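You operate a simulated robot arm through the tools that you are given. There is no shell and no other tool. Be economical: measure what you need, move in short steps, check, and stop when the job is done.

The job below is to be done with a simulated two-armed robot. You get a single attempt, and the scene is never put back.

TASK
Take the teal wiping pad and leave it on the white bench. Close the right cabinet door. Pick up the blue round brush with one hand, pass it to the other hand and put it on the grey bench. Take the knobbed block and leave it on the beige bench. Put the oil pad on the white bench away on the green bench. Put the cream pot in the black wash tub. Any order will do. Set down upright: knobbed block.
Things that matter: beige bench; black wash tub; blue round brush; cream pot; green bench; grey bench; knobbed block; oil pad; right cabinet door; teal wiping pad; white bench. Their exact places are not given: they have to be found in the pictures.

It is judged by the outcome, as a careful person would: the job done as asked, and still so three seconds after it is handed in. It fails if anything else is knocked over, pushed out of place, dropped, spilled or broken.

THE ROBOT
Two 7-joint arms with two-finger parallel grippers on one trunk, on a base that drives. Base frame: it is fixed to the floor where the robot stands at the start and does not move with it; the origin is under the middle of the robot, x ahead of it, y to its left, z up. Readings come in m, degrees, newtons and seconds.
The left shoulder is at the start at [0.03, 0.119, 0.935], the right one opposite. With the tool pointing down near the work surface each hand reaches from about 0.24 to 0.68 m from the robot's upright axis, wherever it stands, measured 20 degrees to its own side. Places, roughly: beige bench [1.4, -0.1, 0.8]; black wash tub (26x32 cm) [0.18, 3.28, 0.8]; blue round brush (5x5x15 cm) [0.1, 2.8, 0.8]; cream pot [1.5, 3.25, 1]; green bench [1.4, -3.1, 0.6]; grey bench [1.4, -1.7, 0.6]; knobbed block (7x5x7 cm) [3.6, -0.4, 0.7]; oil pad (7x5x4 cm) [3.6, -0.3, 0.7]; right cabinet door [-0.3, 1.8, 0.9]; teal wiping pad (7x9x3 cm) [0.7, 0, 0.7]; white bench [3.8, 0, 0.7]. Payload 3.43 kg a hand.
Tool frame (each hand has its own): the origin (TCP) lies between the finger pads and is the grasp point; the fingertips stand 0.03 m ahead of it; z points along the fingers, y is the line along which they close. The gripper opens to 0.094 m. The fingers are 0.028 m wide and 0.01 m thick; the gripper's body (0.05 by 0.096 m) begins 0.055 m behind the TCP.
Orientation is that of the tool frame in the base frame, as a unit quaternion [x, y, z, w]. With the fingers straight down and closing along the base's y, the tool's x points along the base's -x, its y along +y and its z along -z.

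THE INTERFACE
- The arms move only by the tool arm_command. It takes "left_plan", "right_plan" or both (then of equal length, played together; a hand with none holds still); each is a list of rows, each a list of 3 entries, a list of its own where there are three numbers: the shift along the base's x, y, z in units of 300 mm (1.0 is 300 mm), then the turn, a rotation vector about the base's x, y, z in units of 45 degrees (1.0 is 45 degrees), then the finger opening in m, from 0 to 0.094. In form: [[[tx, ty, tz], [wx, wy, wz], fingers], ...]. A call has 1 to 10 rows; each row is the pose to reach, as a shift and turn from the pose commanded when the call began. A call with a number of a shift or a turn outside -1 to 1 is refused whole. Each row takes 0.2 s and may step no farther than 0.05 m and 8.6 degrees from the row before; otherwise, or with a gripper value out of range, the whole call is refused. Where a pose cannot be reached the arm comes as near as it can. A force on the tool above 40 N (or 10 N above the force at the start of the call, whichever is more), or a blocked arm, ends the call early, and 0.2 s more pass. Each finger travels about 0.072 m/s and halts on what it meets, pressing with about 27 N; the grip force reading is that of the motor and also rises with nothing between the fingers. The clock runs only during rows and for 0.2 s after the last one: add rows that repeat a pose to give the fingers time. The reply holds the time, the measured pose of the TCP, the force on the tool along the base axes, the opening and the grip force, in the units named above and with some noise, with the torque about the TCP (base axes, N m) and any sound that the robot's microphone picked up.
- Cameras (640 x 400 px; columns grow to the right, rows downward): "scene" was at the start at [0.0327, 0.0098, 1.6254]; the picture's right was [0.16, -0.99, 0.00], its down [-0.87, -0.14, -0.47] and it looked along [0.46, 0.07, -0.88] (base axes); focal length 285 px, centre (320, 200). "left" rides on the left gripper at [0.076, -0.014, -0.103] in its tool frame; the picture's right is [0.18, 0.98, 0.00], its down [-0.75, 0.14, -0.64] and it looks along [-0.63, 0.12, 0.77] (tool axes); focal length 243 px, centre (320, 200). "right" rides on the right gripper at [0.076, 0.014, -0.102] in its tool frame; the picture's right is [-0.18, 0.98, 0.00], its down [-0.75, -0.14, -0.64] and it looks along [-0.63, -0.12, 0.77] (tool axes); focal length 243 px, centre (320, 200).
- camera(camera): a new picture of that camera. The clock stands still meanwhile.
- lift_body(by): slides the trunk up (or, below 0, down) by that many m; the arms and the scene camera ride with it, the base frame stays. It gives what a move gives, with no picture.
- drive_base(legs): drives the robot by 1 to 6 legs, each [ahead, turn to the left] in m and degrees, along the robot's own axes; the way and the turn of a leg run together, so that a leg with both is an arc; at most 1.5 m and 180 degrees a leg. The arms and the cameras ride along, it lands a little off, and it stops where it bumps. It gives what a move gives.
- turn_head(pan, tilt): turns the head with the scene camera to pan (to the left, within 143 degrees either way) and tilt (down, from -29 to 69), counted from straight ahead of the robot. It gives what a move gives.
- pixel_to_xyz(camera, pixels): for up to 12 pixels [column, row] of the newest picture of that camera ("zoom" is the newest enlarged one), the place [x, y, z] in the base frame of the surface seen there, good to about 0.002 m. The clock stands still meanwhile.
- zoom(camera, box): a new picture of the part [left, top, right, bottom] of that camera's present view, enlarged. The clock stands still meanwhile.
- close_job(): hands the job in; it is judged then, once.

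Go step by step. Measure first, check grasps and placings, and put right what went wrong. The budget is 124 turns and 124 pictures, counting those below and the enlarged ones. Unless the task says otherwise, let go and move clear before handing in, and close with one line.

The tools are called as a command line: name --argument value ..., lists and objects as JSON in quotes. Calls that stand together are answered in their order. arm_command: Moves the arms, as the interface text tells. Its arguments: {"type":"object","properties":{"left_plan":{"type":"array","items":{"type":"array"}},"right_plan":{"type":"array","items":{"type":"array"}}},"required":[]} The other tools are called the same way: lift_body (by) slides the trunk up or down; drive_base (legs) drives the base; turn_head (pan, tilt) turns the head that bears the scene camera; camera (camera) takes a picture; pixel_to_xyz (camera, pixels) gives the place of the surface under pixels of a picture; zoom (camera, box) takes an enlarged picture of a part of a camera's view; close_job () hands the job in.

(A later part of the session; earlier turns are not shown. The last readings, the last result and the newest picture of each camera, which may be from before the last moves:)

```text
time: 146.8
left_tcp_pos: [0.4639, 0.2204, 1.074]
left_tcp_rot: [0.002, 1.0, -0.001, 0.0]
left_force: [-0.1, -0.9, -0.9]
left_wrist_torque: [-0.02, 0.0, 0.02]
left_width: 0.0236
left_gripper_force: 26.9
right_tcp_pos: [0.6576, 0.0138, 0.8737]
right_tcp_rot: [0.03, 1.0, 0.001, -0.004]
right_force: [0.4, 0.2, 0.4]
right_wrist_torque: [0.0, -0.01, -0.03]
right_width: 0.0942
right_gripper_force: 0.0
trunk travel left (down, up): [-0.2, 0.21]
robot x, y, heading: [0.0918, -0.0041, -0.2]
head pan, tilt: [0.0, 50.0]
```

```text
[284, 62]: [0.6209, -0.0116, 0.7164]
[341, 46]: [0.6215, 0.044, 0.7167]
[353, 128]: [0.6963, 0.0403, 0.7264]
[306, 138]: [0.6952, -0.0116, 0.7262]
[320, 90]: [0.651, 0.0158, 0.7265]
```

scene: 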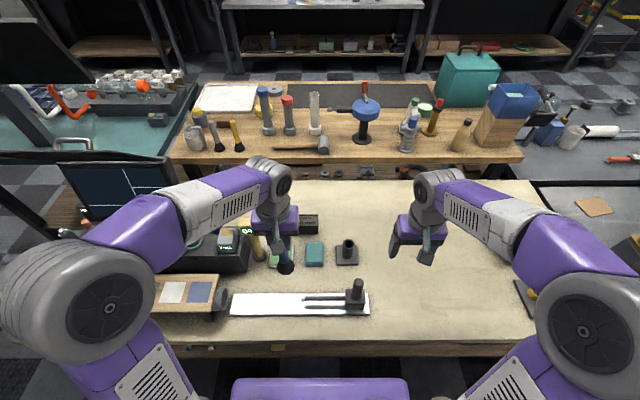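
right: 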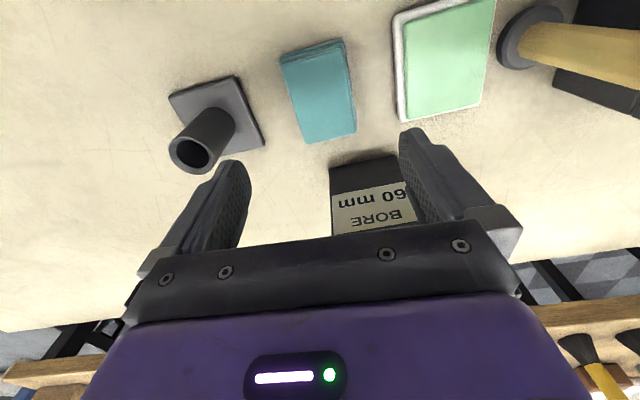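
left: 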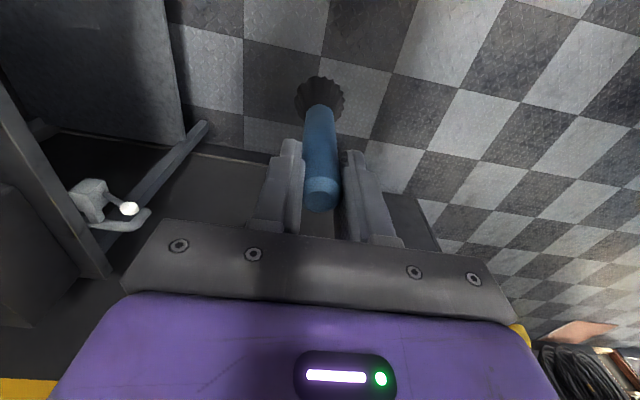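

The pad is aligned with x, centred at (0.657, 0.015). I'll correct the yaw, descend and grip.

arm_command --right_plan '[[[0, 0.004, -0.12], [0, 0, 0.08], 0.094], [[0, 0.004, -0.26], [0, 0, 0.08], 0.094], [[0, 0.004, -0.38], [0, 0, 0.08], 0.094], [[0, 0.004, -0.455], [0, 0, 0.08], 0.094], [[0, 0.004, -0.455], [0, 0, 0.08], 0.06], [[0, 0.004, -0.455], [0, 0, 0.08], 0.03], [[0, 0.004, -0.455], [0, 0, 0.08], 0.03], [[0, 0.004, -0.455], [0, 0, 0.08], 0.03]]'

camera --camera "right"

```text
time: 148.6
left_tcp_pos: [0.4648, 0.2197, 1.0737]
left_tcp_rot: [0.001, 1.0, 0.0, -0.001]
left_force: [-0.4, 0.6, -0.6]
left_wrist_torque: [-0.02, -0.03, 0.01]
left_width: 0.0238
left_gripper_force: 26.9
right_tcp_pos: [0.6574, 0.0123, 0.7348]
right_tcp_rot: [0.0, 1.0, 0.0, -0.004]
right_force: [-0.3, -0.2, 0.6]
right_wrist_torque: [0.0, -0.01, 0.0]
right_width: 0.065
right_gripper_force: 27.4
trunk travel left (down, up): [-0.2, 0.21]
robot x, y, heading: [0.093, -0.0048, -0.2]
head pan, tilt: [0.0, 50.0]
```

```text
74 pictures are left
```

right: 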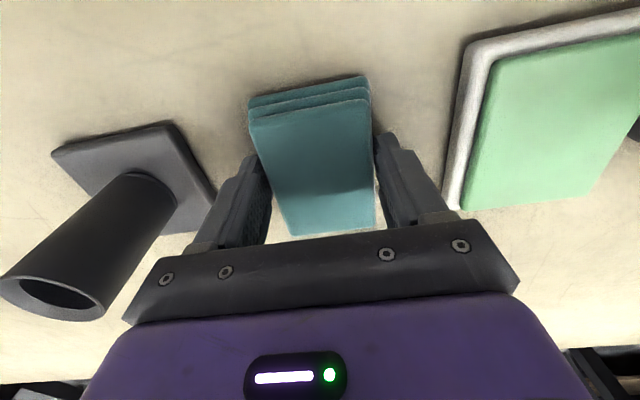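

Gripped at 65 mm. I'll lift it and draw back.

arm_command --right_plan '[[[0, 0, 0.15], [0, 0, 0], 0.03], [[0, 0, 0.3], [0, 0, 0], 0.03], [[0, 0, 0.45], [0, 0, 0], 0.03], [[0, 0, 0.6], [0, 0, 0], 0.03], [[-0.1, -0.08, 0.68], [0, 0, 0], 0.03], [[-0.22, -0.16, 0.74], [0, 0, 0], 0.03], [[-0.34, -0.24, 0.8], [0, 0, 0], 0.03], [[-0.46, -0.32, 0.8], [0, 0, 0], 0.03], [[-0.58, -0.4, 0.8], [0, 0, 0], 0.03], [[-0.7, -0.48, 0.8], [0, 0, 0], 0.03]]'

camera --camera "right"

```text
time: 150.8
left_tcp_pos: [0.464, 0.2194, 1.0749]
left_tcp_rot: [0.001, 1.0, -0.001, 0.0]
left_force: [0.0, 0.5, -1.1]
left_wrist_torque: [0.02, -0.01, 0.01]
left_width: 0.0237
left_gripper_force: 26.8
right_tcp_pos: [0.4435, -0.13, 0.979]
right_tcp_rot: [0.0, 1.0, 0.0, -0.002]
right_force: [0.1, 0.4, -0.4]
right_wrist_torque: [0.05, 0.04, 0.01]
right_width: 0.0649
right_gripper_force: 27.0
trunk travel left (down, up): [-0.2, 0.21]
robot x, y, heading: [0.0929, -0.0122, -0.3]
head pan, tilt: [0.0, 50.0]
```

```text
73 pictures are left
```

right: 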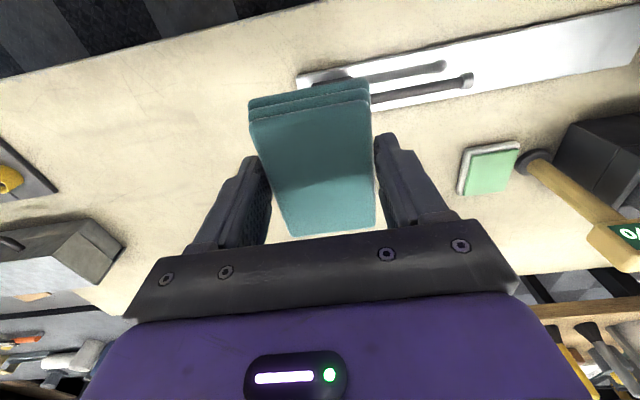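

The pad is secure. I'll drive around the left end of the island toward the far aisle.

drive_base --legs '[[-0.15, 0], [0, 90], [1.25, 0], [0, -43.5], [1.32, 0], [0, -46]]'

turn_head --pan -20 --tilt 25

camera --camera "scene"

```text
time: 172.4
left_tcp_pos: [1.2153, 2.4794, 1.0748]
left_tcp_rot: [-0.011, 1.0, -0.002, 0.0]
left_force: [-0.1, -0.1, 0.1]
left_wrist_torque: [-0.01, -0.04, 0.0]
left_width: 0.0241
left_gripper_force: 27.6
right_tcp_pos: [1.2037, 2.1296, 0.9771]
right_tcp_rot: [-0.012, 1.0, 0.001, -0.004]
right_force: [0.5, -0.5, -0.4]
right_wrist_torque: [0.01, 0.01, 0.0]
right_width: 0.0647
right_gripper_force: 27.1
trunk travel left (down, up): [-0.2, 0.21]
robot x, y, heading: [0.8509, 2.2435, 1.4]
head pan, tilt: [0.0, 50.0]
```

```text
time: 173.3
left_tcp_pos: [1.2166, 2.4795, 1.0744]
left_tcp_rot: [-0.01, 1.0, -0.001, 0.0]
left_force: [0.4, -0.2, -1.2]
left_wrist_torque: [0.0, 0.0, 0.0]
left_width: 0.0237
left_gripper_force: 27.3
right_tcp_pos: [1.2048, 2.1304, 0.9784]
right_tcp_rot: [-0.012, 1.0, -0.001, -0.004]
right_force: [-0.2, 0.4, -0.2]
right_wrist_torque: [0.0, 0.02, 0.01]
right_width: 0.0647
right_gripper_force: 27.4
trunk travel left (down, up): [-0.2, 0.21]
robot x, y, heading: [0.8496, 2.243, 1.3]
head pan, tilt: [-20.0, 25.0]
```

```text
72 pictures are left
```

scene: 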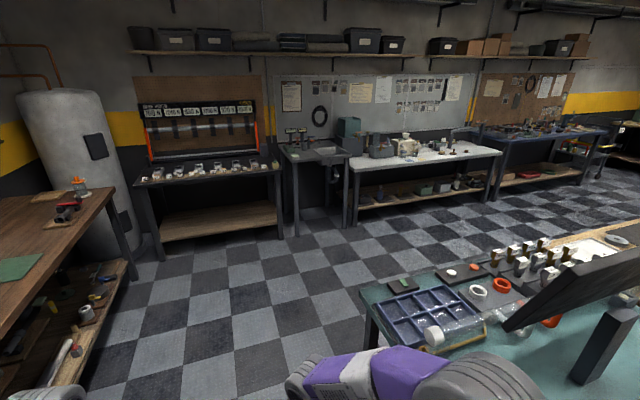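

I can see the white bench at (430,158) and the clear aisle. I'll measure the teal bench's corners and the white bench front edge.

pixel_to_xyz --camera "scene" --pixels '[[365, 292], [500, 265], [640, 235], [355, 170], [498, 153], [430, 158], [408, 145], [290, 230], [350, 222], [480, 155]]'

zoom --camera "scene" --box '[330, 110, 520, 230]'

```text
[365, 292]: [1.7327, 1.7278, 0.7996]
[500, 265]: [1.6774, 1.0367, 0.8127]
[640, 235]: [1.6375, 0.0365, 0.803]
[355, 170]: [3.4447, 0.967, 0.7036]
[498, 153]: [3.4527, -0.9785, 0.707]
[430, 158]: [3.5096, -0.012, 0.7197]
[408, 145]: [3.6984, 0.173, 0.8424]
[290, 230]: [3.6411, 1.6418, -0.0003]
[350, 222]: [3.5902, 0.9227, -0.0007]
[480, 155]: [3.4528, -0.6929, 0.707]
```

```text
3.33 times, centred on (425, 170) of scene
```

zoom: 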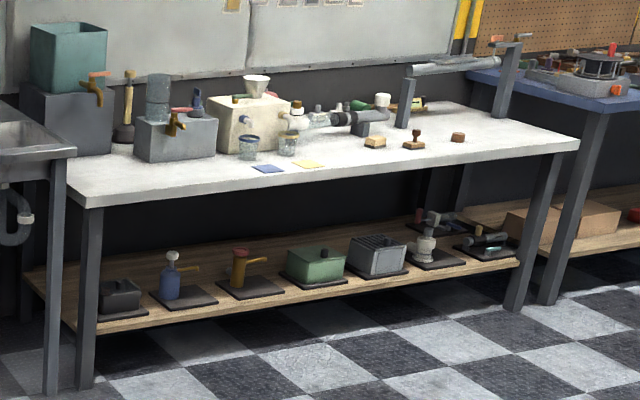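

The aisle spans x from 1.73 to 3.44. The white bench's front edge is x≈3.45 at z≈0.707. I'll drive in front of it around y≈-0.2.

drive_base --legs '[[1.45, 0], [0, -91], [1.5, 0], [0.95, 0], [0, 90], [0.4, 0]]'

turn_head --pan 0 --tilt 35

camera --camera "scene"

```text
time: 202.0
left_tcp_pos: [3.1055, 0.0512, 1.0743]
left_tcp_rot: [-0.009, 1.0, -0.001, 0.0]
left_force: [-0.7, 0.0, -0.6]
left_wrist_torque: [0.04, 0.01, 0.02]
left_width: 0.0238
left_gripper_force: 26.6
right_tcp_pos: [3.0955, -0.2987, 0.9779]
right_tcp_rot: [-0.01, 1.0, 0.001, -0.004]
right_force: [-0.5, -0.3, -0.8]
right_wrist_torque: [-0.01, -0.05, 0.03]
right_width: 0.0648
right_gripper_force: 27.2
trunk travel left (down, up): [-0.2, 0.21]
robot x, y, heading: [2.7417, -0.1848, 1.3]
head pan, tilt: [-20.0, 25.0]
```

```text
time: 202.9
left_tcp_pos: [3.106, 0.0517, 1.0739]
left_tcp_rot: [-0.009, 1.0, -0.001, 0.001]
left_force: [-0.8, -0.3, -1.5]
left_wrist_torque: [-0.03, 0.05, -0.03]
left_width: 0.0237
left_gripper_force: 26.9
right_tcp_pos: [3.0941, -0.2979, 0.9795]
right_tcp_rot: [-0.011, 1.0, 0.0, -0.003]
right_force: [0.3, 0.3, -0.7]
right_wrist_torque: [-0.01, -0.01, 0.02]
right_width: 0.0648
right_gripper_force: 27.1
trunk travel left (down, up): [-0.2, 0.21]
robot x, y, heading: [2.7424, -0.1807, 1.1]
head pan, tilt: [0.0, 35.0]
```

```text
70 pictures are left
```

scene: 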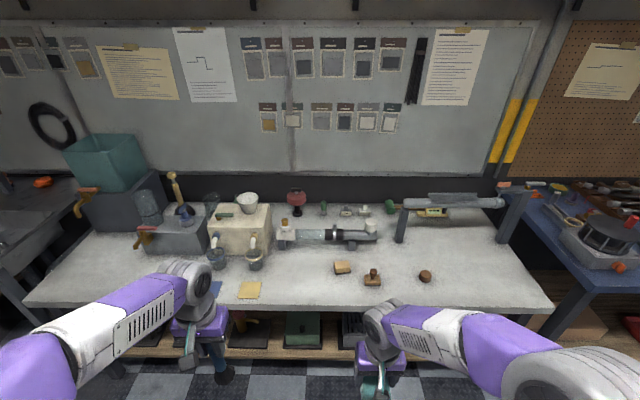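

zoom --camera "scene" --box '[230, 220, 450, 358]'

pixel_to_xyz --camera "scene" --pixels '[[342, 267], [373, 281], [373, 271], [425, 276], [249, 291], [300, 290], [450, 290], [480, 270], [350, 300]]'

```text
2.90 times, centred on (340, 289) of scene
```

zoom: 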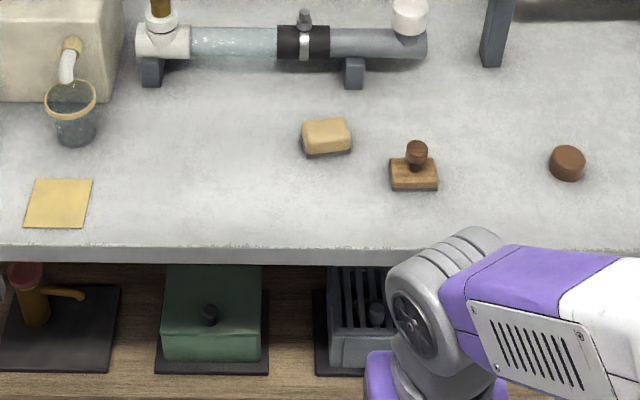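

```text
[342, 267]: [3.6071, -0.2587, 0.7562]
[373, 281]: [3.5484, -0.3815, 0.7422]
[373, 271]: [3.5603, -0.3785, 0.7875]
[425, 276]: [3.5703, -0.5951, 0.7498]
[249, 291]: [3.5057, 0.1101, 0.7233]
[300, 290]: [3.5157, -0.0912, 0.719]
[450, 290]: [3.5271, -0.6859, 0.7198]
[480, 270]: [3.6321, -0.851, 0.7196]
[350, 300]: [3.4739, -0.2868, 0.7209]
```

The white bench top is at z≈0.72. The oil pad is at (3.607, -0.259) and the knobbed block at (3.555, -0.38). There's free room at (3.54, -0.11) for the teal pad, so I'll drive closer.

drive_base --legs '[[0.2, -1]]'

turn_head --pan -10 --tilt 52

camera --camera "scene"

```text
time: 204.5
left_tcp_pos: [3.3078, 0.0486, 1.0726]
left_tcp_rot: [-0.001, 1.0, -0.001, 0.0]
left_force: [0.0, 0.5, -1.4]
left_wrist_torque: [0.0, 0.01, 0.01]
left_width: 0.0237
left_gripper_force: 27.0
right_tcp_pos: [3.2901, -0.3032, 0.9777]
right_tcp_rot: [-0.003, 1.0, -0.001, -0.003]
right_force: [1.0, -0.1, 0.0]
right_wrist_torque: [-0.03, 0.05, -0.03]
right_width: 0.0649
right_gripper_force: 26.8
trunk travel left (down, up): [-0.2, 0.21]
robot x, y, heading: [2.9357, -0.1803, 0.1]
head pan, tilt: [0.0, 35.0]
```

```text
time: 205.3
left_tcp_pos: [3.3068, 0.0484, 1.0751]
left_tcp_rot: [-0.001, 1.0, -0.001, 0.0]
left_force: [-0.8, -0.2, -1.4]
left_wrist_torque: [0.01, 0.01, -0.02]
left_width: 0.0234
left_gripper_force: 27.1
right_tcp_pos: [3.2892, -0.302, 0.9773]
right_tcp_rot: [-0.003, 1.0, 0.0, -0.003]
right_force: [0.3, 0.1, -0.1]
right_wrist_torque: [0.03, 0.0, 0.0]
right_width: 0.0646
right_gripper_force: 27.5
trunk travel left (down, up): [-0.2, 0.21]
robot x, y, heading: [2.9376, -0.181, 0.2]
head pan, tilt: [-10.0, 52.0]
```

```text
68 pictures are left
```

scene: 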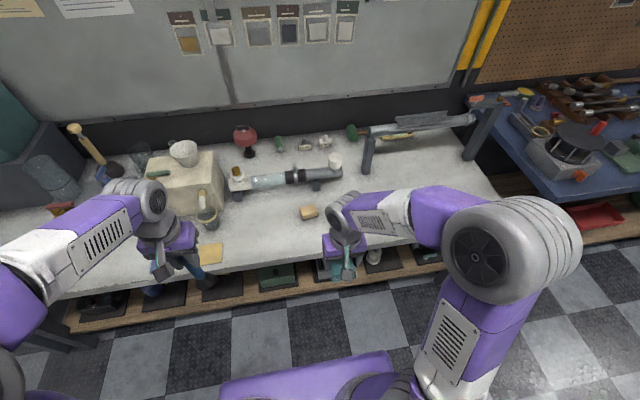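

I'll carry the teal pad over (3.525, -0.11).

arm_command --right_plan '[[[0.11, 0.09, 0], [0, 0, 0], 0.03], [[0.22, 0.18, 0], [0, 0, 0], 0.03], [[0.33, 0.27, 0], [0, 0, 0], 0.03], [[0.44, 0.36, 0], [0, 0, 0], 0.03], [[0.55, 0.45, 0], [0, 0, 0], 0.03], [[0.66, 0.54, -0.05], [0, 0, 0], 0.03], [[0.75, 0.62, -0.13], [0, 0, 0], 0.03], [[0.783, 0.64, -0.28], [0, 0, 0], 0.03], [[0.783, 0.64, -0.43], [0, 0, 0], 0.03], [[0.783, 0.64, -0.58], [0, 0, 0], 0.03]]'

camera --camera "right"

```text
time: 207.5
left_tcp_pos: [3.307, 0.0487, 1.0734]
left_tcp_rot: [-0.001, 1.0, 0.0, 0.0]
left_force: [0.9, 0.5, -0.6]
left_wrist_torque: [0.0, 0.02, 0.0]
left_width: 0.0237
left_gripper_force: 26.9
right_tcp_pos: [3.5245, -0.1092, 0.803]
right_tcp_rot: [-0.003, 1.0, 0.0, -0.004]
right_force: [0.1, -0.4, -0.7]
right_wrist_torque: [0.02, 0.02, -0.01]
right_width: 0.0649
right_gripper_force: 27.0
trunk travel left (down, up): [-0.2, 0.21]
robot x, y, heading: [2.9386, -0.1812, 0.2]
head pan, tilt: [-10.0, 52.0]
```

```text
67 pictures are left
```

right: 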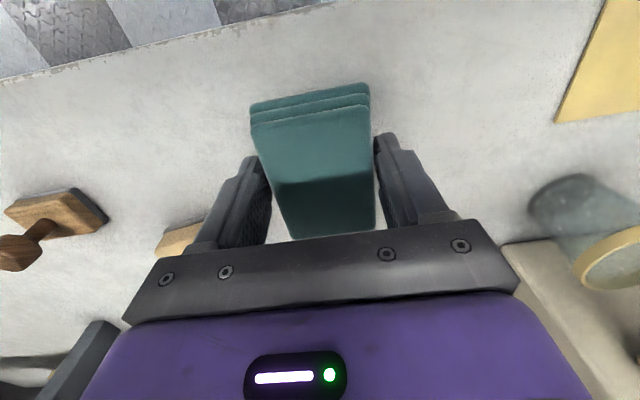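

The spot is clear. I'll lower, release, and rise.

arm_command --right_plan '[[[0, 0, -0.09], [0, 0, 0], 0.03], [[0, 0, -0.15], [0, 0, 0], 0.03], [[0, 0, -0.158], [0, 0, 0], 0.03], [[0, 0, -0.158], [0, 0, 0], 0.07], [[0, 0, -0.158], [0, 0, 0], 0.09], [[0, 0, -0.1], [0, 0, 0], 0.09], [[0, 0, 0.05], [0, 0, 0], 0.09], [[0, 0, 0.2], [0, 0, 0], 0.09], [[0, 0, 0.35], [0, 0, 0], 0.09]]'

camera --camera "right"

```text
time: 209.5
left_tcp_pos: [3.307, 0.0483, 1.0741]
left_tcp_rot: [-0.001, 1.0, -0.001, 0.001]
left_force: [-1.7, -0.2, -0.5]
left_wrist_torque: [-0.01, -0.01, -0.02]
left_width: 0.0236
left_gripper_force: 27.0
right_tcp_pos: [3.5221, -0.1084, 0.9123]
right_tcp_rot: [-0.002, 1.0, 0.0, -0.002]
right_force: [-0.1, 0.1, 0.3]
right_wrist_torque: [-0.04, -0.04, 0.0]
right_width: 0.0901
right_gripper_force: 0.1
trunk travel left (down, up): [-0.2, 0.21]
robot x, y, heading: [2.9354, -0.1808, 0.3]
head pan, tilt: [-10.0, 52.0]
```

```text
66 pictures are left
```

right: 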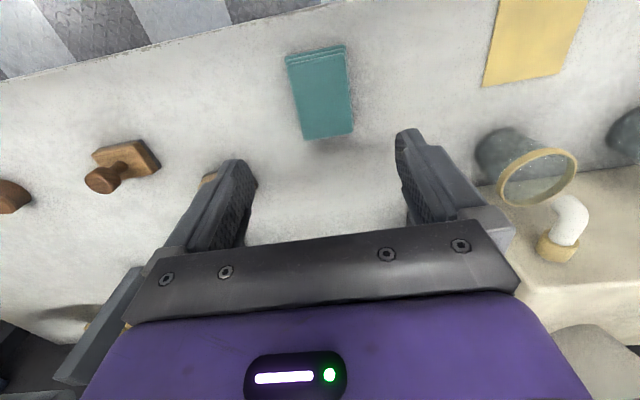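

The teal pad is placed. Next I'll move the right hand over the knobbed block.

arm_command --right_plan '[[[0.01, -0.15, 0], [0, 0, 0], 0.09], [[0.03, -0.3, 0], [0, 0, 0], 0.09], [[0.05, -0.45, 0], [0, 0, 0], 0.09], [[0.07, -0.6, 0], [0, 0, 0], 0.09], [[0.08, -0.75, 0], [0, 0, 0], 0.09], [[0.1, -0.9, 0], [0, 0, 0], 0.09]]'

camera --camera "right"

zoom --camera "scene" --box '[220, 180, 440, 318]'

```text
time: 210.9
left_tcp_pos: [3.3082, 0.0475, 1.0748]
left_tcp_rot: [-0.002, 1.0, -0.001, 0.0]
left_force: [0.5, -0.6, -1.4]
left_wrist_torque: [-0.01, 0.01, -0.01]
left_width: 0.0238
left_gripper_force: 26.5
right_tcp_pos: [3.5586, -0.3813, 0.9105]
right_tcp_rot: [-0.002, 1.0, 0.0, -0.004]
right_force: [-0.2, 0.9, 1.0]
right_wrist_torque: [-0.02, -0.02, 0.04]
right_width: 0.0903
right_gripper_force: 0.0
trunk travel left (down, up): [-0.2, 0.21]
robot x, y, heading: [2.9383, -0.1793, 0.2]
head pan, tilt: [-10.0, 52.0]
```

```text
65 pictures are left
```

right: 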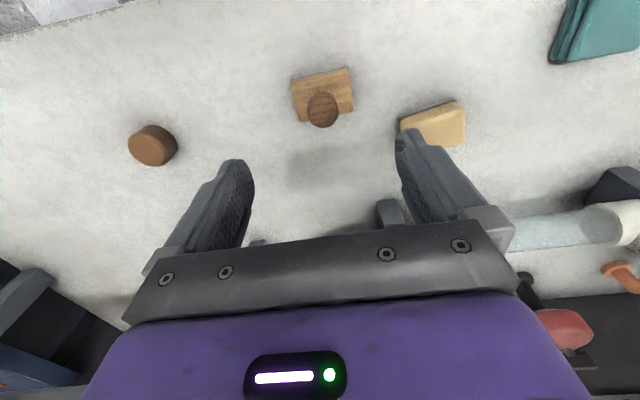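

```text
2.90 times, centred on (330, 249) of scene
```

zoom: 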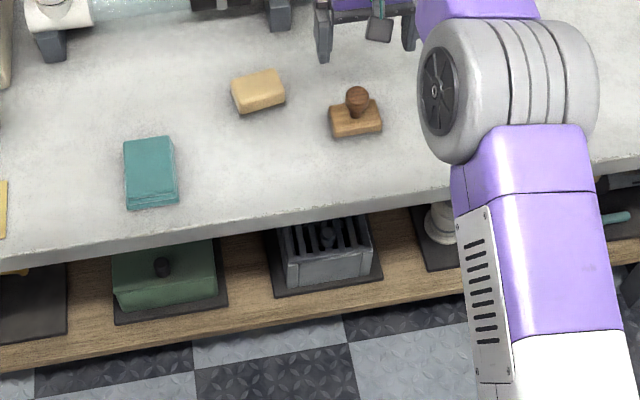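

pixel_to_xyz --camera "right" --pixels '[[322, 108], [292, 82], [348, 70], [352, 105], [303, 118], [325, 78], [322, 122], [435, 125], [403, 122], [463, 104], [310, 110]]'

pixel_to_xyz --camera "zoom" --pixels '[[358, 95], [332, 128], [378, 122], [356, 122], [258, 85], [240, 100], [280, 98], [233, 80], [276, 72], [150, 170], [358, 108]]'

```text
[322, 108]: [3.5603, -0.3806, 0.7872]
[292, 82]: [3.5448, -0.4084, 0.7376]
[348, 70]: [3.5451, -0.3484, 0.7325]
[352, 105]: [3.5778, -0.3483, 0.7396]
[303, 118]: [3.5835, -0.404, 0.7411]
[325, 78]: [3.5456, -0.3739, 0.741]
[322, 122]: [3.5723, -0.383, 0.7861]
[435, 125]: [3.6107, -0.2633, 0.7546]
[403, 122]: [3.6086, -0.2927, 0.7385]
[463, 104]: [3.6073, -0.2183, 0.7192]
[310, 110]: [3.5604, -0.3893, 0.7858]
```

```text
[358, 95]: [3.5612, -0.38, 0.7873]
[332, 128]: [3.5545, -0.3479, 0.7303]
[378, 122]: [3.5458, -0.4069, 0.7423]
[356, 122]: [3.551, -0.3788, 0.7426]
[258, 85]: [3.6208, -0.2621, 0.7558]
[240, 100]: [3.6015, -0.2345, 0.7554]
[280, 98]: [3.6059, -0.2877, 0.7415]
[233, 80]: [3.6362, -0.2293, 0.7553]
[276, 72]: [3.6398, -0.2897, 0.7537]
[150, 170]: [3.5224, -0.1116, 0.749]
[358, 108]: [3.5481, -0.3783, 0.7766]
```

Block base is y -0.41 to -0.348 and z 0.72 to 0.742, with the knob centre at (3.562, -0.380). I'll grip the base across y.

arm_command --right_plan '[[[0.013, 0.006, -0.15], [0, 0, 0], 0.09], [[0.013, 0.006, -0.3], [0, 0, 0], 0.09], [[0.013, 0.006, -0.43], [0, 0, 0], 0.09], [[0.013, 0.006, -0.52], [0, 0, 0], 0.09], [[0.013, 0.006, -0.52], [0, 0, 0], 0.06], [[0.013, 0.006, -0.52], [0, 0, 0], 0.03], [[0.013, 0.006, -0.52], [0, 0, 0], 0.03], [[0.013, 0.006, -0.52], [0, 0, 0], 0.03]]'

camera --camera "right"

```text
time: 212.7
left_tcp_pos: [3.3069, 0.0476, 1.0743]
left_tcp_rot: [0.0, 1.0, -0.001, 0.0]
left_force: [0.2, 0.5, -2.0]
left_wrist_torque: [0.03, 0.01, -0.03]
left_width: 0.0235
left_gripper_force: 27.2
right_tcp_pos: [3.5615, -0.3759, 0.7538]
right_tcp_rot: [-0.002, 1.0, 0.0, -0.005]
right_force: [0.4, -0.5, -0.2]
right_wrist_torque: [-0.02, -0.01, -0.01]
right_width: 0.0634
right_gripper_force: 26.6
trunk travel left (down, up): [-0.2, 0.21]
robot x, y, heading: [2.9369, -0.1791, 0.1]
head pan, tilt: [-10.0, 52.0]
```

```text
63 pictures are left
```

right: 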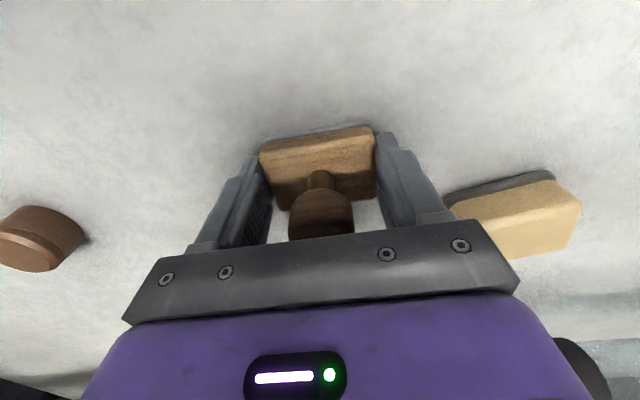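

Gripped at 63 mm. I'll lift it and retract.

arm_command --right_plan '[[[0, 0, 0.15], [0, 0, 0], 0.03], [[0, 0, 0.3], [0, 0, 0], 0.03], [[0, 0, 0.45], [0, 0, 0], 0.03], [[-0.06, 0.02, 0.58], [0, 0, 0], 0.03], [[-0.2, 0.05, 0.65], [0, 0, 0], 0.03], [[-0.34, 0.1, 0.7], [0, 0, 0], 0.03], [[-0.48, 0.14, 0.73], [0, 0, 0], 0.03], [[-0.62, 0.18, 0.73], [0, 0, 0], 0.03], [[-0.76, 0.22, 0.73], [0, 0, 0], 0.03]]'

camera --camera "scene"

```text
time: 214.7
left_tcp_pos: [3.306, 0.0476, 1.0736]
left_tcp_rot: [0.0, 1.0, -0.001, 0.002]
left_force: [0.0, 0.2, -0.8]
left_wrist_torque: [0.01, -0.03, 0.0]
left_width: 0.0238
left_gripper_force: 27.2
right_tcp_pos: [3.3305, -0.315, 0.9728]
right_tcp_rot: [-0.002, 1.0, -0.001, -0.002]
right_force: [-0.3, -0.3, -1.8]
right_wrist_torque: [-0.05, -0.03, 0.01]
right_width: 0.0633
right_gripper_force: 27.5
trunk travel left (down, up): [-0.2, 0.21]
robot x, y, heading: [2.9378, -0.178, 0.3]
head pan, tilt: [-10.0, 52.0]
```

```text
62 pictures are left
```

scene: 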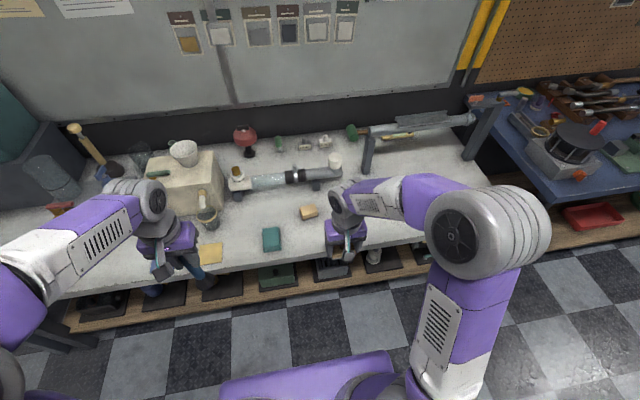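

The block is in hand. I'll back away, turn around to the beige bench behind, and look.

drive_base --legs '[[-0.35, 0], [0, 180], [0.2, 0]]'

turn_head --pan 0 --tilt 35

camera --camera "scene"

```text
time: 225.5
left_tcp_pos: [2.0192, -0.4115, 1.0735]
left_tcp_rot: [1.0, 0.001, 0.0, -0.001]
left_force: [0.1, 0.6, -0.1]
left_wrist_torque: [0.02, 0.0, -0.02]
left_width: 0.0236
left_gripper_force: 27.0
right_tcp_pos: [1.9935, -0.0479, 0.9708]
right_tcp_rot: [1.0, 0.002, 0.003, 0.0]
right_force: [0.7, -0.2, -0.9]
right_wrist_torque: [0.01, 0.01, 0.04]
right_width: 0.0636
right_gripper_force: 26.5
trunk travel left (down, up): [-0.2, 0.21]
robot x, y, heading: [2.3896, -0.1829, -180.0]
head pan, tilt: [-10.0, 52.0]
```

```text
time: 226.3
left_tcp_pos: [2.0193, -0.4107, 1.0745]
left_tcp_rot: [1.0, 0.001, 0.0, -0.001]
left_force: [0.1, 0.3, -1.4]
left_wrist_torque: [0.03, 0.04, 0.03]
left_width: 0.0237
left_gripper_force: 27.6
right_tcp_pos: [1.9922, -0.0475, 0.9718]
right_tcp_rot: [1.0, 0.003, 0.004, 0.0]
right_force: [-0.7, -0.6, -2.3]
right_wrist_torque: [-0.01, -0.01, 0.01]
right_width: 0.0634
right_gripper_force: 26.9
trunk travel left (down, up): [-0.2, 0.21]
robot x, y, heading: [2.3871, -0.1838, -179.8]
head pan, tilt: [0.0, 35.0]
```

```text
61 pictures are left
```

scene: 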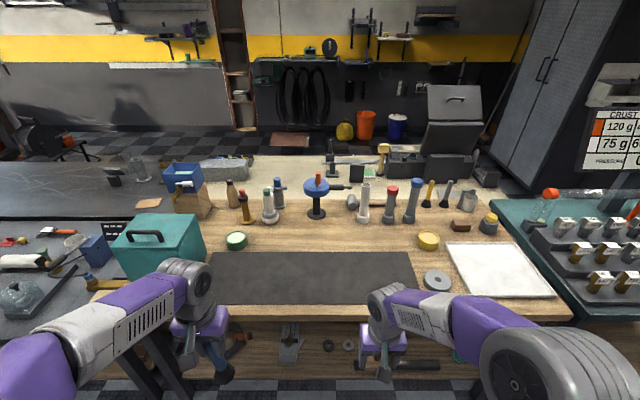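

The beige wooden bench has a dark mat, and there is bare wood just beyond it around (330,238) and between the washer and the mat. I'll measure.

pixel_to_xyz --camera "scene" --pixels '[[340, 238], [340, 252], [340, 305], [380, 238], [410, 255], [427, 265], [435, 281], [450, 262], [427, 241], [363, 222], [300, 225], [237, 241]]'

zoom --camera "scene" --box '[220, 180, 480, 342]'

```text
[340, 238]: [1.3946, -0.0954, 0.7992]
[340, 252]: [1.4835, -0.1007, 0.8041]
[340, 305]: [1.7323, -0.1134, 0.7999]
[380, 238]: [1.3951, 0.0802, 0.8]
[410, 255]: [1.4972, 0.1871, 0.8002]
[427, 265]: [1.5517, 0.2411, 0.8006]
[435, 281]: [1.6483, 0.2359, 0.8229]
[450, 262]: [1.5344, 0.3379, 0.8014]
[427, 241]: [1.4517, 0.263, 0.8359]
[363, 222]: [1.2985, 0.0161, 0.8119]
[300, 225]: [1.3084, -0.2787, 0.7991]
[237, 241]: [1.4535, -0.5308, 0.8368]
```

```text
2.46 times, centred on (350, 261) of scene
```

zoom: 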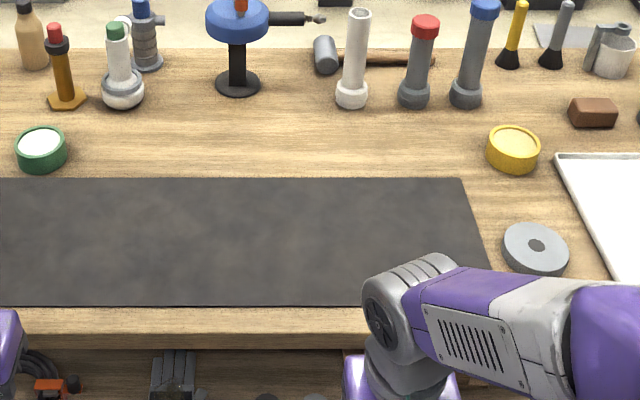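

Bench top is z 0.80, with a free wood strip at x 1.40–1.47 behind the mat. I'll drive closer and place the block at about (1.44, -0.05).

drive_base --legs '[[0.32, 0]]'

turn_head --pan 0 --tilt 50

camera --camera "scene"

```text
time: 228.4
left_tcp_pos: [1.6974, -0.4154, 1.0737]
left_tcp_rot: [1.0, 0.005, 0.001, -0.001]
left_force: [-1.4, 0.5, -0.9]
left_wrist_torque: [0.01, -0.05, -0.03]
left_width: 0.0235
left_gripper_force: 27.4
right_tcp_pos: [1.672, -0.0514, 0.9704]
right_tcp_rot: [1.0, 0.006, 0.003, 0.0]
right_force: [-0.1, -0.1, -1.5]
right_wrist_torque: [-0.01, -0.01, 0.02]
right_width: 0.0639
right_gripper_force: 27.4
trunk travel left (down, up): [-0.2, 0.21]
robot x, y, heading: [2.0673, -0.1848, -179.4]
head pan, tilt: [0.0, 35.0]
```

```text
time: 229.2
left_tcp_pos: [1.6991, -0.4141, 1.0738]
left_tcp_rot: [1.0, 0.006, 0.0, -0.001]
left_force: [1.5, 0.1, -1.2]
left_wrist_torque: [0.03, -0.01, 0.02]
left_width: 0.0238
left_gripper_force: 26.9
right_tcp_pos: [1.6717, -0.0514, 0.9714]
right_tcp_rot: [1.0, 0.006, 0.003, 0.0]
right_force: [0.6, 0.1, -2.2]
right_wrist_torque: [-0.01, -0.03, 0.0]
right_width: 0.0634
right_gripper_force: 27.3
trunk travel left (down, up): [-0.2, 0.21]
robot x, y, heading: [2.0623, -0.1865, -179.2]
head pan, tilt: [0.0, 50.0]
```

```text
59 pictures are left
```

scene: 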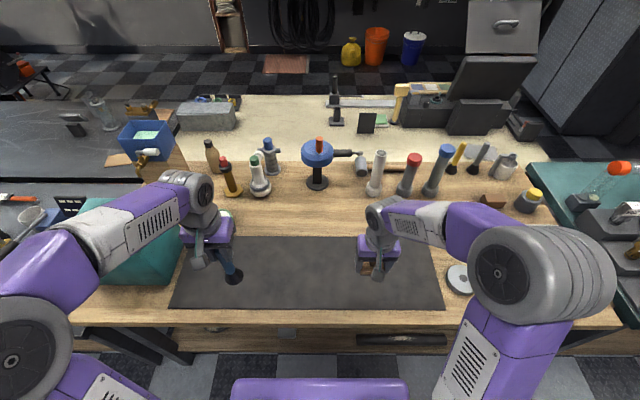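

The strip behind the mat is clear. I'll move across and part of the way down.

arm_command --right_plan '[[[-0.15, 0, 0], [0, 0, 0], 0.03], [[-0.3, 0, 0], [0, 0, 0], 0.03], [[-0.45, 0, 0], [0, 0, 0], 0.03], [[-0.6, 0, 0], [0, 0, 0], 0.03], [[-0.73, 0, 0], [0, 0, 0], 0.03], [[-0.773, 0, -0.12], [0, 0, 0], 0.03], [[-0.773, 0, -0.26], [0, 0, 0], 0.03], [[-0.773, 0, -0.36], [0, 0, 0], 0.03]]'

camera --camera "right"

zoom --camera "scene" --box '[260, 150, 460, 275]'

```text
time: 231.0
left_tcp_pos: [1.6988, -0.4167, 1.0733]
left_tcp_rot: [1.0, 0.004, -0.001, -0.001]
left_force: [-0.6, -0.4, -1.0]
left_wrist_torque: [0.0, 0.02, -0.01]
left_width: 0.0239
left_gripper_force: 27.2
right_tcp_pos: [1.4384, -0.05, 0.8655]
right_tcp_rot: [1.0, 0.007, 0.003, 0.0]
right_force: [-0.4, 0.3, -1.2]
right_wrist_torque: [0.01, 0.0, 0.0]
right_width: 0.0633
right_gripper_force: 26.6
trunk travel left (down, up): [-0.2, 0.21]
robot x, y, heading: [2.0671, -0.1848, -179.3]
head pan, tilt: [0.0, 50.0]
```

```text
58 pictures are left
```

right: 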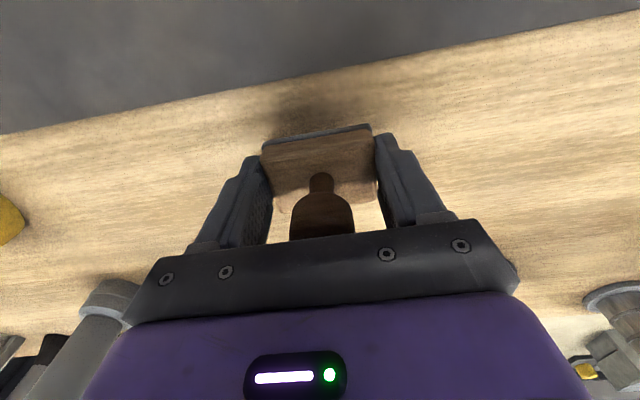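

```text
3.20 times, centred on (360, 212) of scene
```

zoom: 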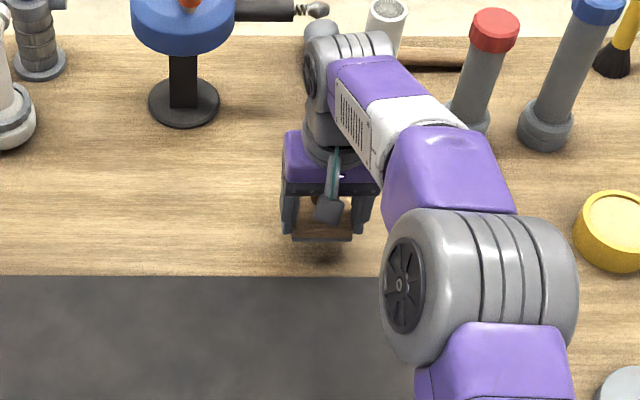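

It's over bare wood. I'll lower, release and rise.

arm_command --right_plan '[[[0, 0, -0.05], [0, 0, 0], 0.03], [[0, 0, -0.09], [0, 0, 0], 0.03], [[0, 0, -0.108], [0, 0, 0], 0.03], [[0, 0, -0.108], [0, 0, 0], 0.07], [[0, 0, -0.108], [0, 0, 0], 0.09], [[0, 0, -0.108], [0, 0, 0], 0.09], [[0, 0, 0.04], [0, 0, 0], 0.09], [[0, 0, 0.18], [0, 0, 0], 0.09], [[0, 0, 0.32], [0, 0, 0], 0.09], [[0.1, 0, 0.42], [0, 0, 0], 0.09]]'

camera --camera "right"

```text
time: 233.2
left_tcp_pos: [1.6995, -0.4146, 1.0747]
left_tcp_rot: [1.0, 0.005, 0.0, -0.001]
left_force: [0.6, 0.6, -0.7]
left_wrist_torque: [0.0, 0.05, 0.01]
left_width: 0.0234
left_gripper_force: 26.8
right_tcp_pos: [1.4736, -0.0549, 0.9927]
right_tcp_rot: [1.0, 0.006, 0.003, 0.001]
right_force: [-0.8, 0.8, -0.1]
right_wrist_torque: [-0.02, 0.03, -0.02]
right_width: 0.0901
right_gripper_force: 0.0
trunk travel left (down, up): [-0.2, 0.21]
robot x, y, heading: [2.0681, -0.1817, -179.4]
head pan, tilt: [0.0, 50.0]
```

```text
56 pictures are left
```

right: 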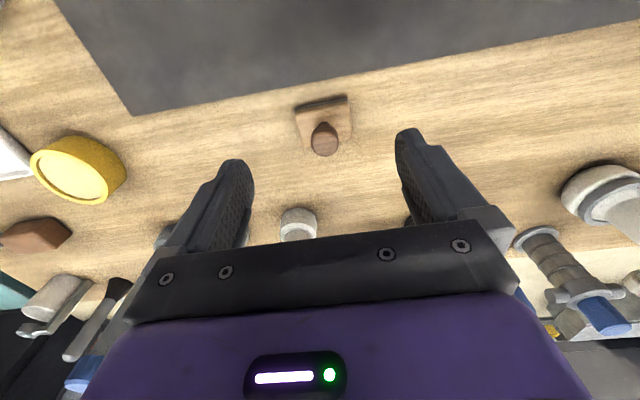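

The block stands upright on the beige bench. I'll retract the right hand.

arm_command --right_plan '[[[0.15, 0, 0], [0, 0, 0], 0.09], [[0.3, 0, 0], [0, 0, 0], 0.09], [[0.45, 0, 0], [0, 0, 0], 0.09], [[0.6, 0, 0], [0, 0, 0], 0.09], [[0.7, 0, 0], [0, 0, 0], 0.09]]'

drive_base --legs '[[-0.4, 0], [0, 180], [0.46, 0]]'

turn_head --pan -10 --tilt 52

camera --camera "scene"

```text
time: 234.4
left_tcp_pos: [1.6982, -0.4162, 1.075]
left_tcp_rot: [1.0, 0.005, -0.001, -0.001]
left_force: [-0.5, 0.2, -0.8]
left_wrist_torque: [-0.01, 0.01, 0.0]
left_width: 0.0234
left_gripper_force: 26.8
right_tcp_pos: [1.6785, -0.0538, 0.9895]
right_tcp_rot: [1.0, 0.005, 0.004, -0.001]
right_force: [0.3, -0.3, 0.1]
right_wrist_torque: [-0.02, -0.02, 0.03]
right_width: 0.0899
right_gripper_force: 0.1
trunk travel left (down, up): [-0.2, 0.21]
robot x, y, heading: [2.0694, -0.186, -179.4]
head pan, tilt: [0.0, 50.0]
```

```text
time: 246.6
left_tcp_pos: [3.2857, 0.0556, 1.0741]
left_tcp_rot: [-0.006, 1.0, -0.001, 0.0]
left_force: [-0.8, -0.2, -1.5]
left_wrist_torque: [0.0, -0.02, -0.01]
left_width: 0.0241
left_gripper_force: 26.7
right_tcp_pos: [3.3087, -0.3074, 0.9908]
right_tcp_rot: [-0.008, 1.0, 0.001, -0.004]
right_force: [-0.4, 0.7, 0.3]
right_wrist_torque: [0.04, 0.03, -0.01]
right_width: 0.0902
right_gripper_force: 0.0
trunk travel left (down, up): [-0.2, 0.21]
robot x, y, heading: [2.9187, -0.1742, 0.3]
head pan, tilt: [0.0, 50.0]
```

```text
time: 247.3
left_tcp_pos: [3.2865, 0.056, 1.074]
left_tcp_rot: [-0.006, 1.0, -0.002, 0.001]
left_force: [0.6, 0.9, -0.7]
left_wrist_torque: [-0.02, 0.01, -0.03]
left_width: 0.0238
left_gripper_force: 27.5
right_tcp_pos: [3.3089, -0.3071, 0.9908]
right_tcp_rot: [-0.008, 1.0, 0.0, -0.003]
right_force: [0.3, 0.1, -0.2]
right_wrist_torque: [-0.01, -0.03, 0.01]
right_width: 0.0901
right_gripper_force: 0.1
trunk travel left (down, up): [-0.2, 0.21]
robot x, y, heading: [2.9194, -0.177, 0.8]
head pan, tilt: [-10.0, 52.0]
```

```text
55 pictures are left
```

scene: 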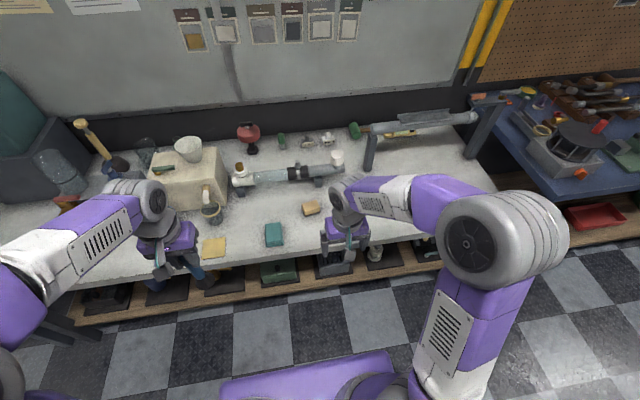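

The oil pad centre is about (3.62, -0.26). I'll drive 7 cm closer and bring the right hand above it.

drive_base --legs '[[0.08, 0]]'

arm_command --right_plan '[[[0.12, 0.03, 0], [0, 0, 0], 0.094], [[0.25, 0.06, -0.05], [0, 0, 0], 0.094], [[0.38, 0.09, -0.1], [0, 0, 0], 0.094], [[0.51, 0.12, -0.15], [0, 0, 0], 0.094], [[0.64, 0.14, -0.2], [0, 0, 0], 0.094], [[0.74, 0.15, -0.25], [0, 0, 0], 0.094]]'

camera --camera "right"

```text
time: 248.4
left_tcp_pos: [3.3693, 0.0559, 1.0744]
left_tcp_rot: [-0.006, 1.0, 0.0, 0.0]
left_force: [0.5, 0.8, -1.6]
left_wrist_torque: [0.01, 0.02, -0.03]
left_width: 0.0237
left_gripper_force: 27.2
right_tcp_pos: [3.3902, -0.3071, 0.9894]
right_tcp_rot: [-0.007, 1.0, 0.0, -0.003]
right_force: [0.9, 0.4, -0.1]
right_wrist_torque: [0.02, 0.04, 0.0]
right_width: 0.0899
right_gripper_force: 0.1
trunk travel left (down, up): [-0.2, 0.21]
robot x, y, heading: [2.9983, -0.1763, 0.8]
head pan, tilt: [-10.0, 52.0]
```

```text
time: 249.8
left_tcp_pos: [3.3674, 0.0567, 1.0737]
left_tcp_rot: [-0.006, 1.0, 0.0, 0.001]
left_force: [-0.2, -0.1, -0.5]
left_wrist_torque: [-0.01, 0.02, 0.02]
left_width: 0.0236
left_gripper_force: 26.5
right_tcp_pos: [3.6105, -0.2602, 0.915]
right_tcp_rot: [-0.007, 1.0, 0.0, -0.004]
right_force: [0.5, -0.1, 0.4]
right_wrist_torque: [-0.03, 0.01, 0.0]
right_width: 0.0939
right_gripper_force: 0.1
trunk travel left (down, up): [-0.2, 0.21]
robot x, y, heading: [2.9975, -0.175, 0.9]
head pan, tilt: [-10.0, 52.0]
```

```text
54 pictures are left
```

right: 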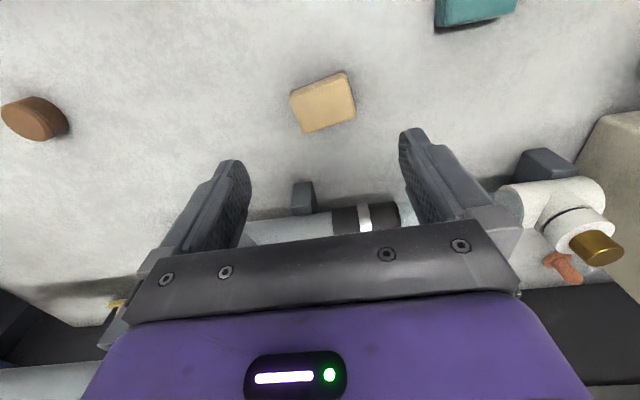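

pixel_to_xyz --camera "right" --pixels '[[293, 94], [345, 74], [354, 108], [306, 130], [324, 102], [292, 88], [300, 205], [345, 215]]'

```text
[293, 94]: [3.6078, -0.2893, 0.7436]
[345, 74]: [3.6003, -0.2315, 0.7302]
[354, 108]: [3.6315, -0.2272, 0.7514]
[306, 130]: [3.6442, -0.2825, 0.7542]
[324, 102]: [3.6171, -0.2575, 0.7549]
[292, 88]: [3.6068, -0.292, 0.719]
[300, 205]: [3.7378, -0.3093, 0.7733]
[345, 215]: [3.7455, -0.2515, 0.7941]
```

The oil pad is centred at (3.620, -0.258) and yawed about 10°. I'll turn the hand to match, descend and grip.

arm_command --right_plan '[[[0.03, 0.006, -0.1], [0, 0, 0.1], 0.094], [[0.03, 0.006, -0.25], [0, 0, 0.2], 0.094], [[0.03, 0.006, -0.4], [0, 0, 0.2], 0.094], [[0.03, 0.006, -0.535], [0, 0, 0.2], 0.094], [[0.03, 0.006, -0.535], [0, 0, 0.2], 0.06], [[0.03, 0.006, -0.535], [0, 0, 0.2], 0.03], [[0.03, 0.006, -0.535], [0, 0, 0.2], 0.03], [[0.03, 0.006, -0.535], [0, 0, 0.2], 0.03]]'

camera --camera "right"

```text
time: 251.6
left_tcp_pos: [3.3665, 0.0561, 1.0739]
left_tcp_rot: [-0.006, 1.0, -0.001, 0.001]
left_force: [0.3, 0.4, -1.4]
left_wrist_torque: [-0.02, 0.02, 0.04]
left_width: 0.0236
left_gripper_force: 27.2
right_tcp_pos: [3.6174, -0.2577, 0.7544]
right_tcp_rot: [-0.086, 0.996, -0.001, -0.004]
right_force: [0.9, 0.6, -0.1]
right_wrist_torque: [-0.01, 0.02, -0.01]
right_width: 0.069
right_gripper_force: 27.0
trunk travel left (down, up): [-0.2, 0.21]
robot x, y, heading: [3.002, -0.1796, 0.7]
head pan, tilt: [-10.0, 52.0]
```

```text
53 pictures are left
```

right: 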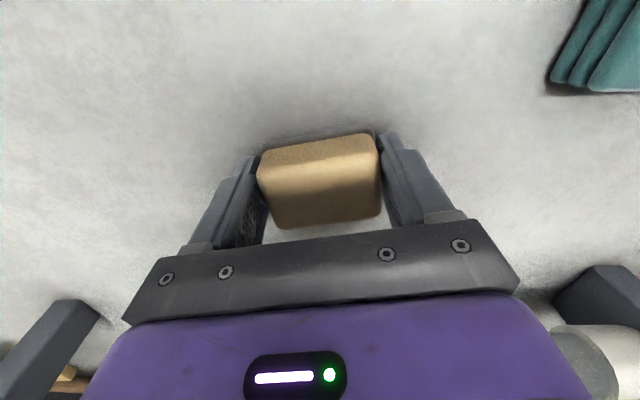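

Gripped at 69 mm. I'll lift and retract, undoing the yaw.

arm_command --right_plan '[[[0, 0, 0.15], [0, 0, 0], 0.03], [[0, 0, 0.3], [0, 0, 0], 0.03], [[0, 0, 0.45], [0, 0, 0], 0.03], [[-0.06, 0, 0.58], [0, 0, -0.1], 0.03], [[-0.2, -0.03, 0.65], [0, 0, -0.2], 0.03], [[-0.34, -0.06, 0.7], [0, 0, -0.2], 0.03], [[-0.48, -0.09, 0.73], [0, 0, -0.2], 0.03], [[-0.62, -0.12, 0.73], [0, 0, -0.2], 0.03], [[-0.76, -0.15, 0.73], [0, 0, -0.2], 0.03]]'

camera --camera "right"

turn_head --pan -100 --tilt 25

camera --camera "scene"

```text
time: 253.6
left_tcp_pos: [3.3662, 0.0554, 1.0741]
left_tcp_rot: [-0.006, 1.0, -0.001, 0.001]
left_force: [0.3, -0.1, -0.9]
left_wrist_torque: [-0.03, 0.0, 0.03]
left_width: 0.0239
left_gripper_force: 26.7
right_tcp_pos: [3.3928, -0.3078, 0.9767]
right_tcp_rot: [-0.007, 1.0, 0.0, -0.003]
right_force: [-0.3, 0.6, -0.4]
right_wrist_torque: [0.04, 0.01, -0.03]
right_width: 0.0686
right_gripper_force: 27.0
trunk travel left (down, up): [-0.2, 0.21]
robot x, y, heading: [3.0012, -0.1762, 0.8]
head pan, tilt: [-10.0, 52.0]
```

```text
52 pictures are left
```

right: 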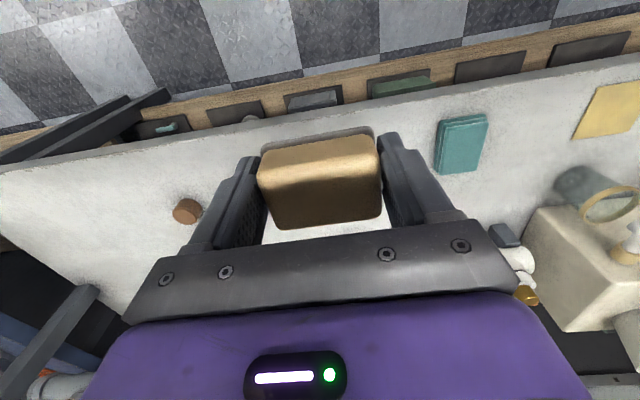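

```text
time: 255.2
left_tcp_pos: [3.3672, 0.0558, 1.0734]
left_tcp_rot: [-0.006, 1.0, 0.0, 0.0]
left_force: [0.8, 0.1, -1.0]
left_wrist_torque: [-0.04, 0.0, -0.04]
left_width: 0.0239
left_gripper_force: 26.9
right_tcp_pos: [3.3945, -0.3053, 0.9763]
right_tcp_rot: [-0.007, 1.0, 0.0, -0.004]
right_force: [-0.6, 0.1, -0.6]
right_wrist_torque: [-0.03, 0.01, 0.02]
right_width: 0.0688
right_gripper_force: 26.7
trunk travel left (down, up): [-0.2, 0.21]
robot x, y, heading: [3.0006, -0.1731, 0.9]
head pan, tilt: [-100.0, 25.0]
```

```text
51 pictures are left
```

scene: 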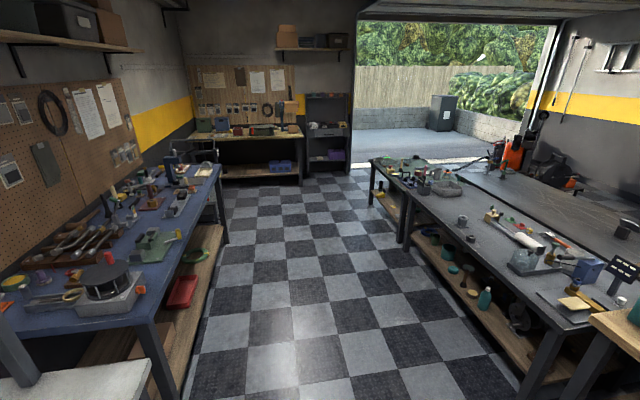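

The aisle to the grey and green benches is clear. I'll back off and drive to the grey bench at y≈-1.65.

drive_base --legs '[[-0.6, 0], [0, -90], [1.45, 0], [0, -90]]'

turn_head --pan 0 --tilt 40

camera --camera "scene"

```text
time: 273.2
left_tcp_pos: [1.9946, -1.872, 1.0745]
left_tcp_rot: [1.0, -0.005, 0.0, -0.001]
left_force: [0.8, -0.5, -0.9]
left_wrist_torque: [-0.01, -0.03, -0.03]
left_width: 0.0236
left_gripper_force: 27.2
right_tcp_pos: [1.9762, -1.5086, 0.9767]
right_tcp_rot: [1.0, -0.004, 0.004, 0.0]
right_force: [-0.3, -0.3, -0.7]
right_wrist_torque: [-0.01, 0.02, -0.01]
right_width: 0.0687
right_gripper_force: 26.8
trunk travel left (down, up): [-0.2, 0.21]
robot x, y, heading: [2.3657, -1.6478, 179.6]
head pan, tilt: [-100.0, 25.0]
```

```text
time: 275.0
left_tcp_pos: [1.9942, -1.8719, 1.073]
left_tcp_rot: [1.0, -0.005, -0.001, -0.001]
left_force: [0.0, 1.1, -0.5]
left_wrist_torque: [-0.01, 0.0, 0.0]
left_width: 0.0236
left_gripper_force: 27.3
right_tcp_pos: [1.9754, -1.5084, 0.9768]
right_tcp_rot: [1.0, -0.003, 0.003, 0.0]
right_force: [-0.4, -0.9, -0.8]
right_wrist_torque: [0.01, -0.05, -0.02]
right_width: 0.0686
right_gripper_force: 26.8
trunk travel left (down, up): [-0.2, 0.21]
robot x, y, heading: [2.3688, -1.648, 179.4]
head pan, tilt: [0.0, 40.0]
```

```text
50 pictures are left
```

scene: 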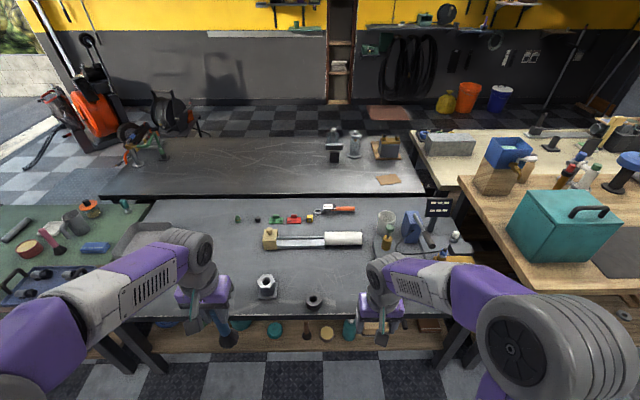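

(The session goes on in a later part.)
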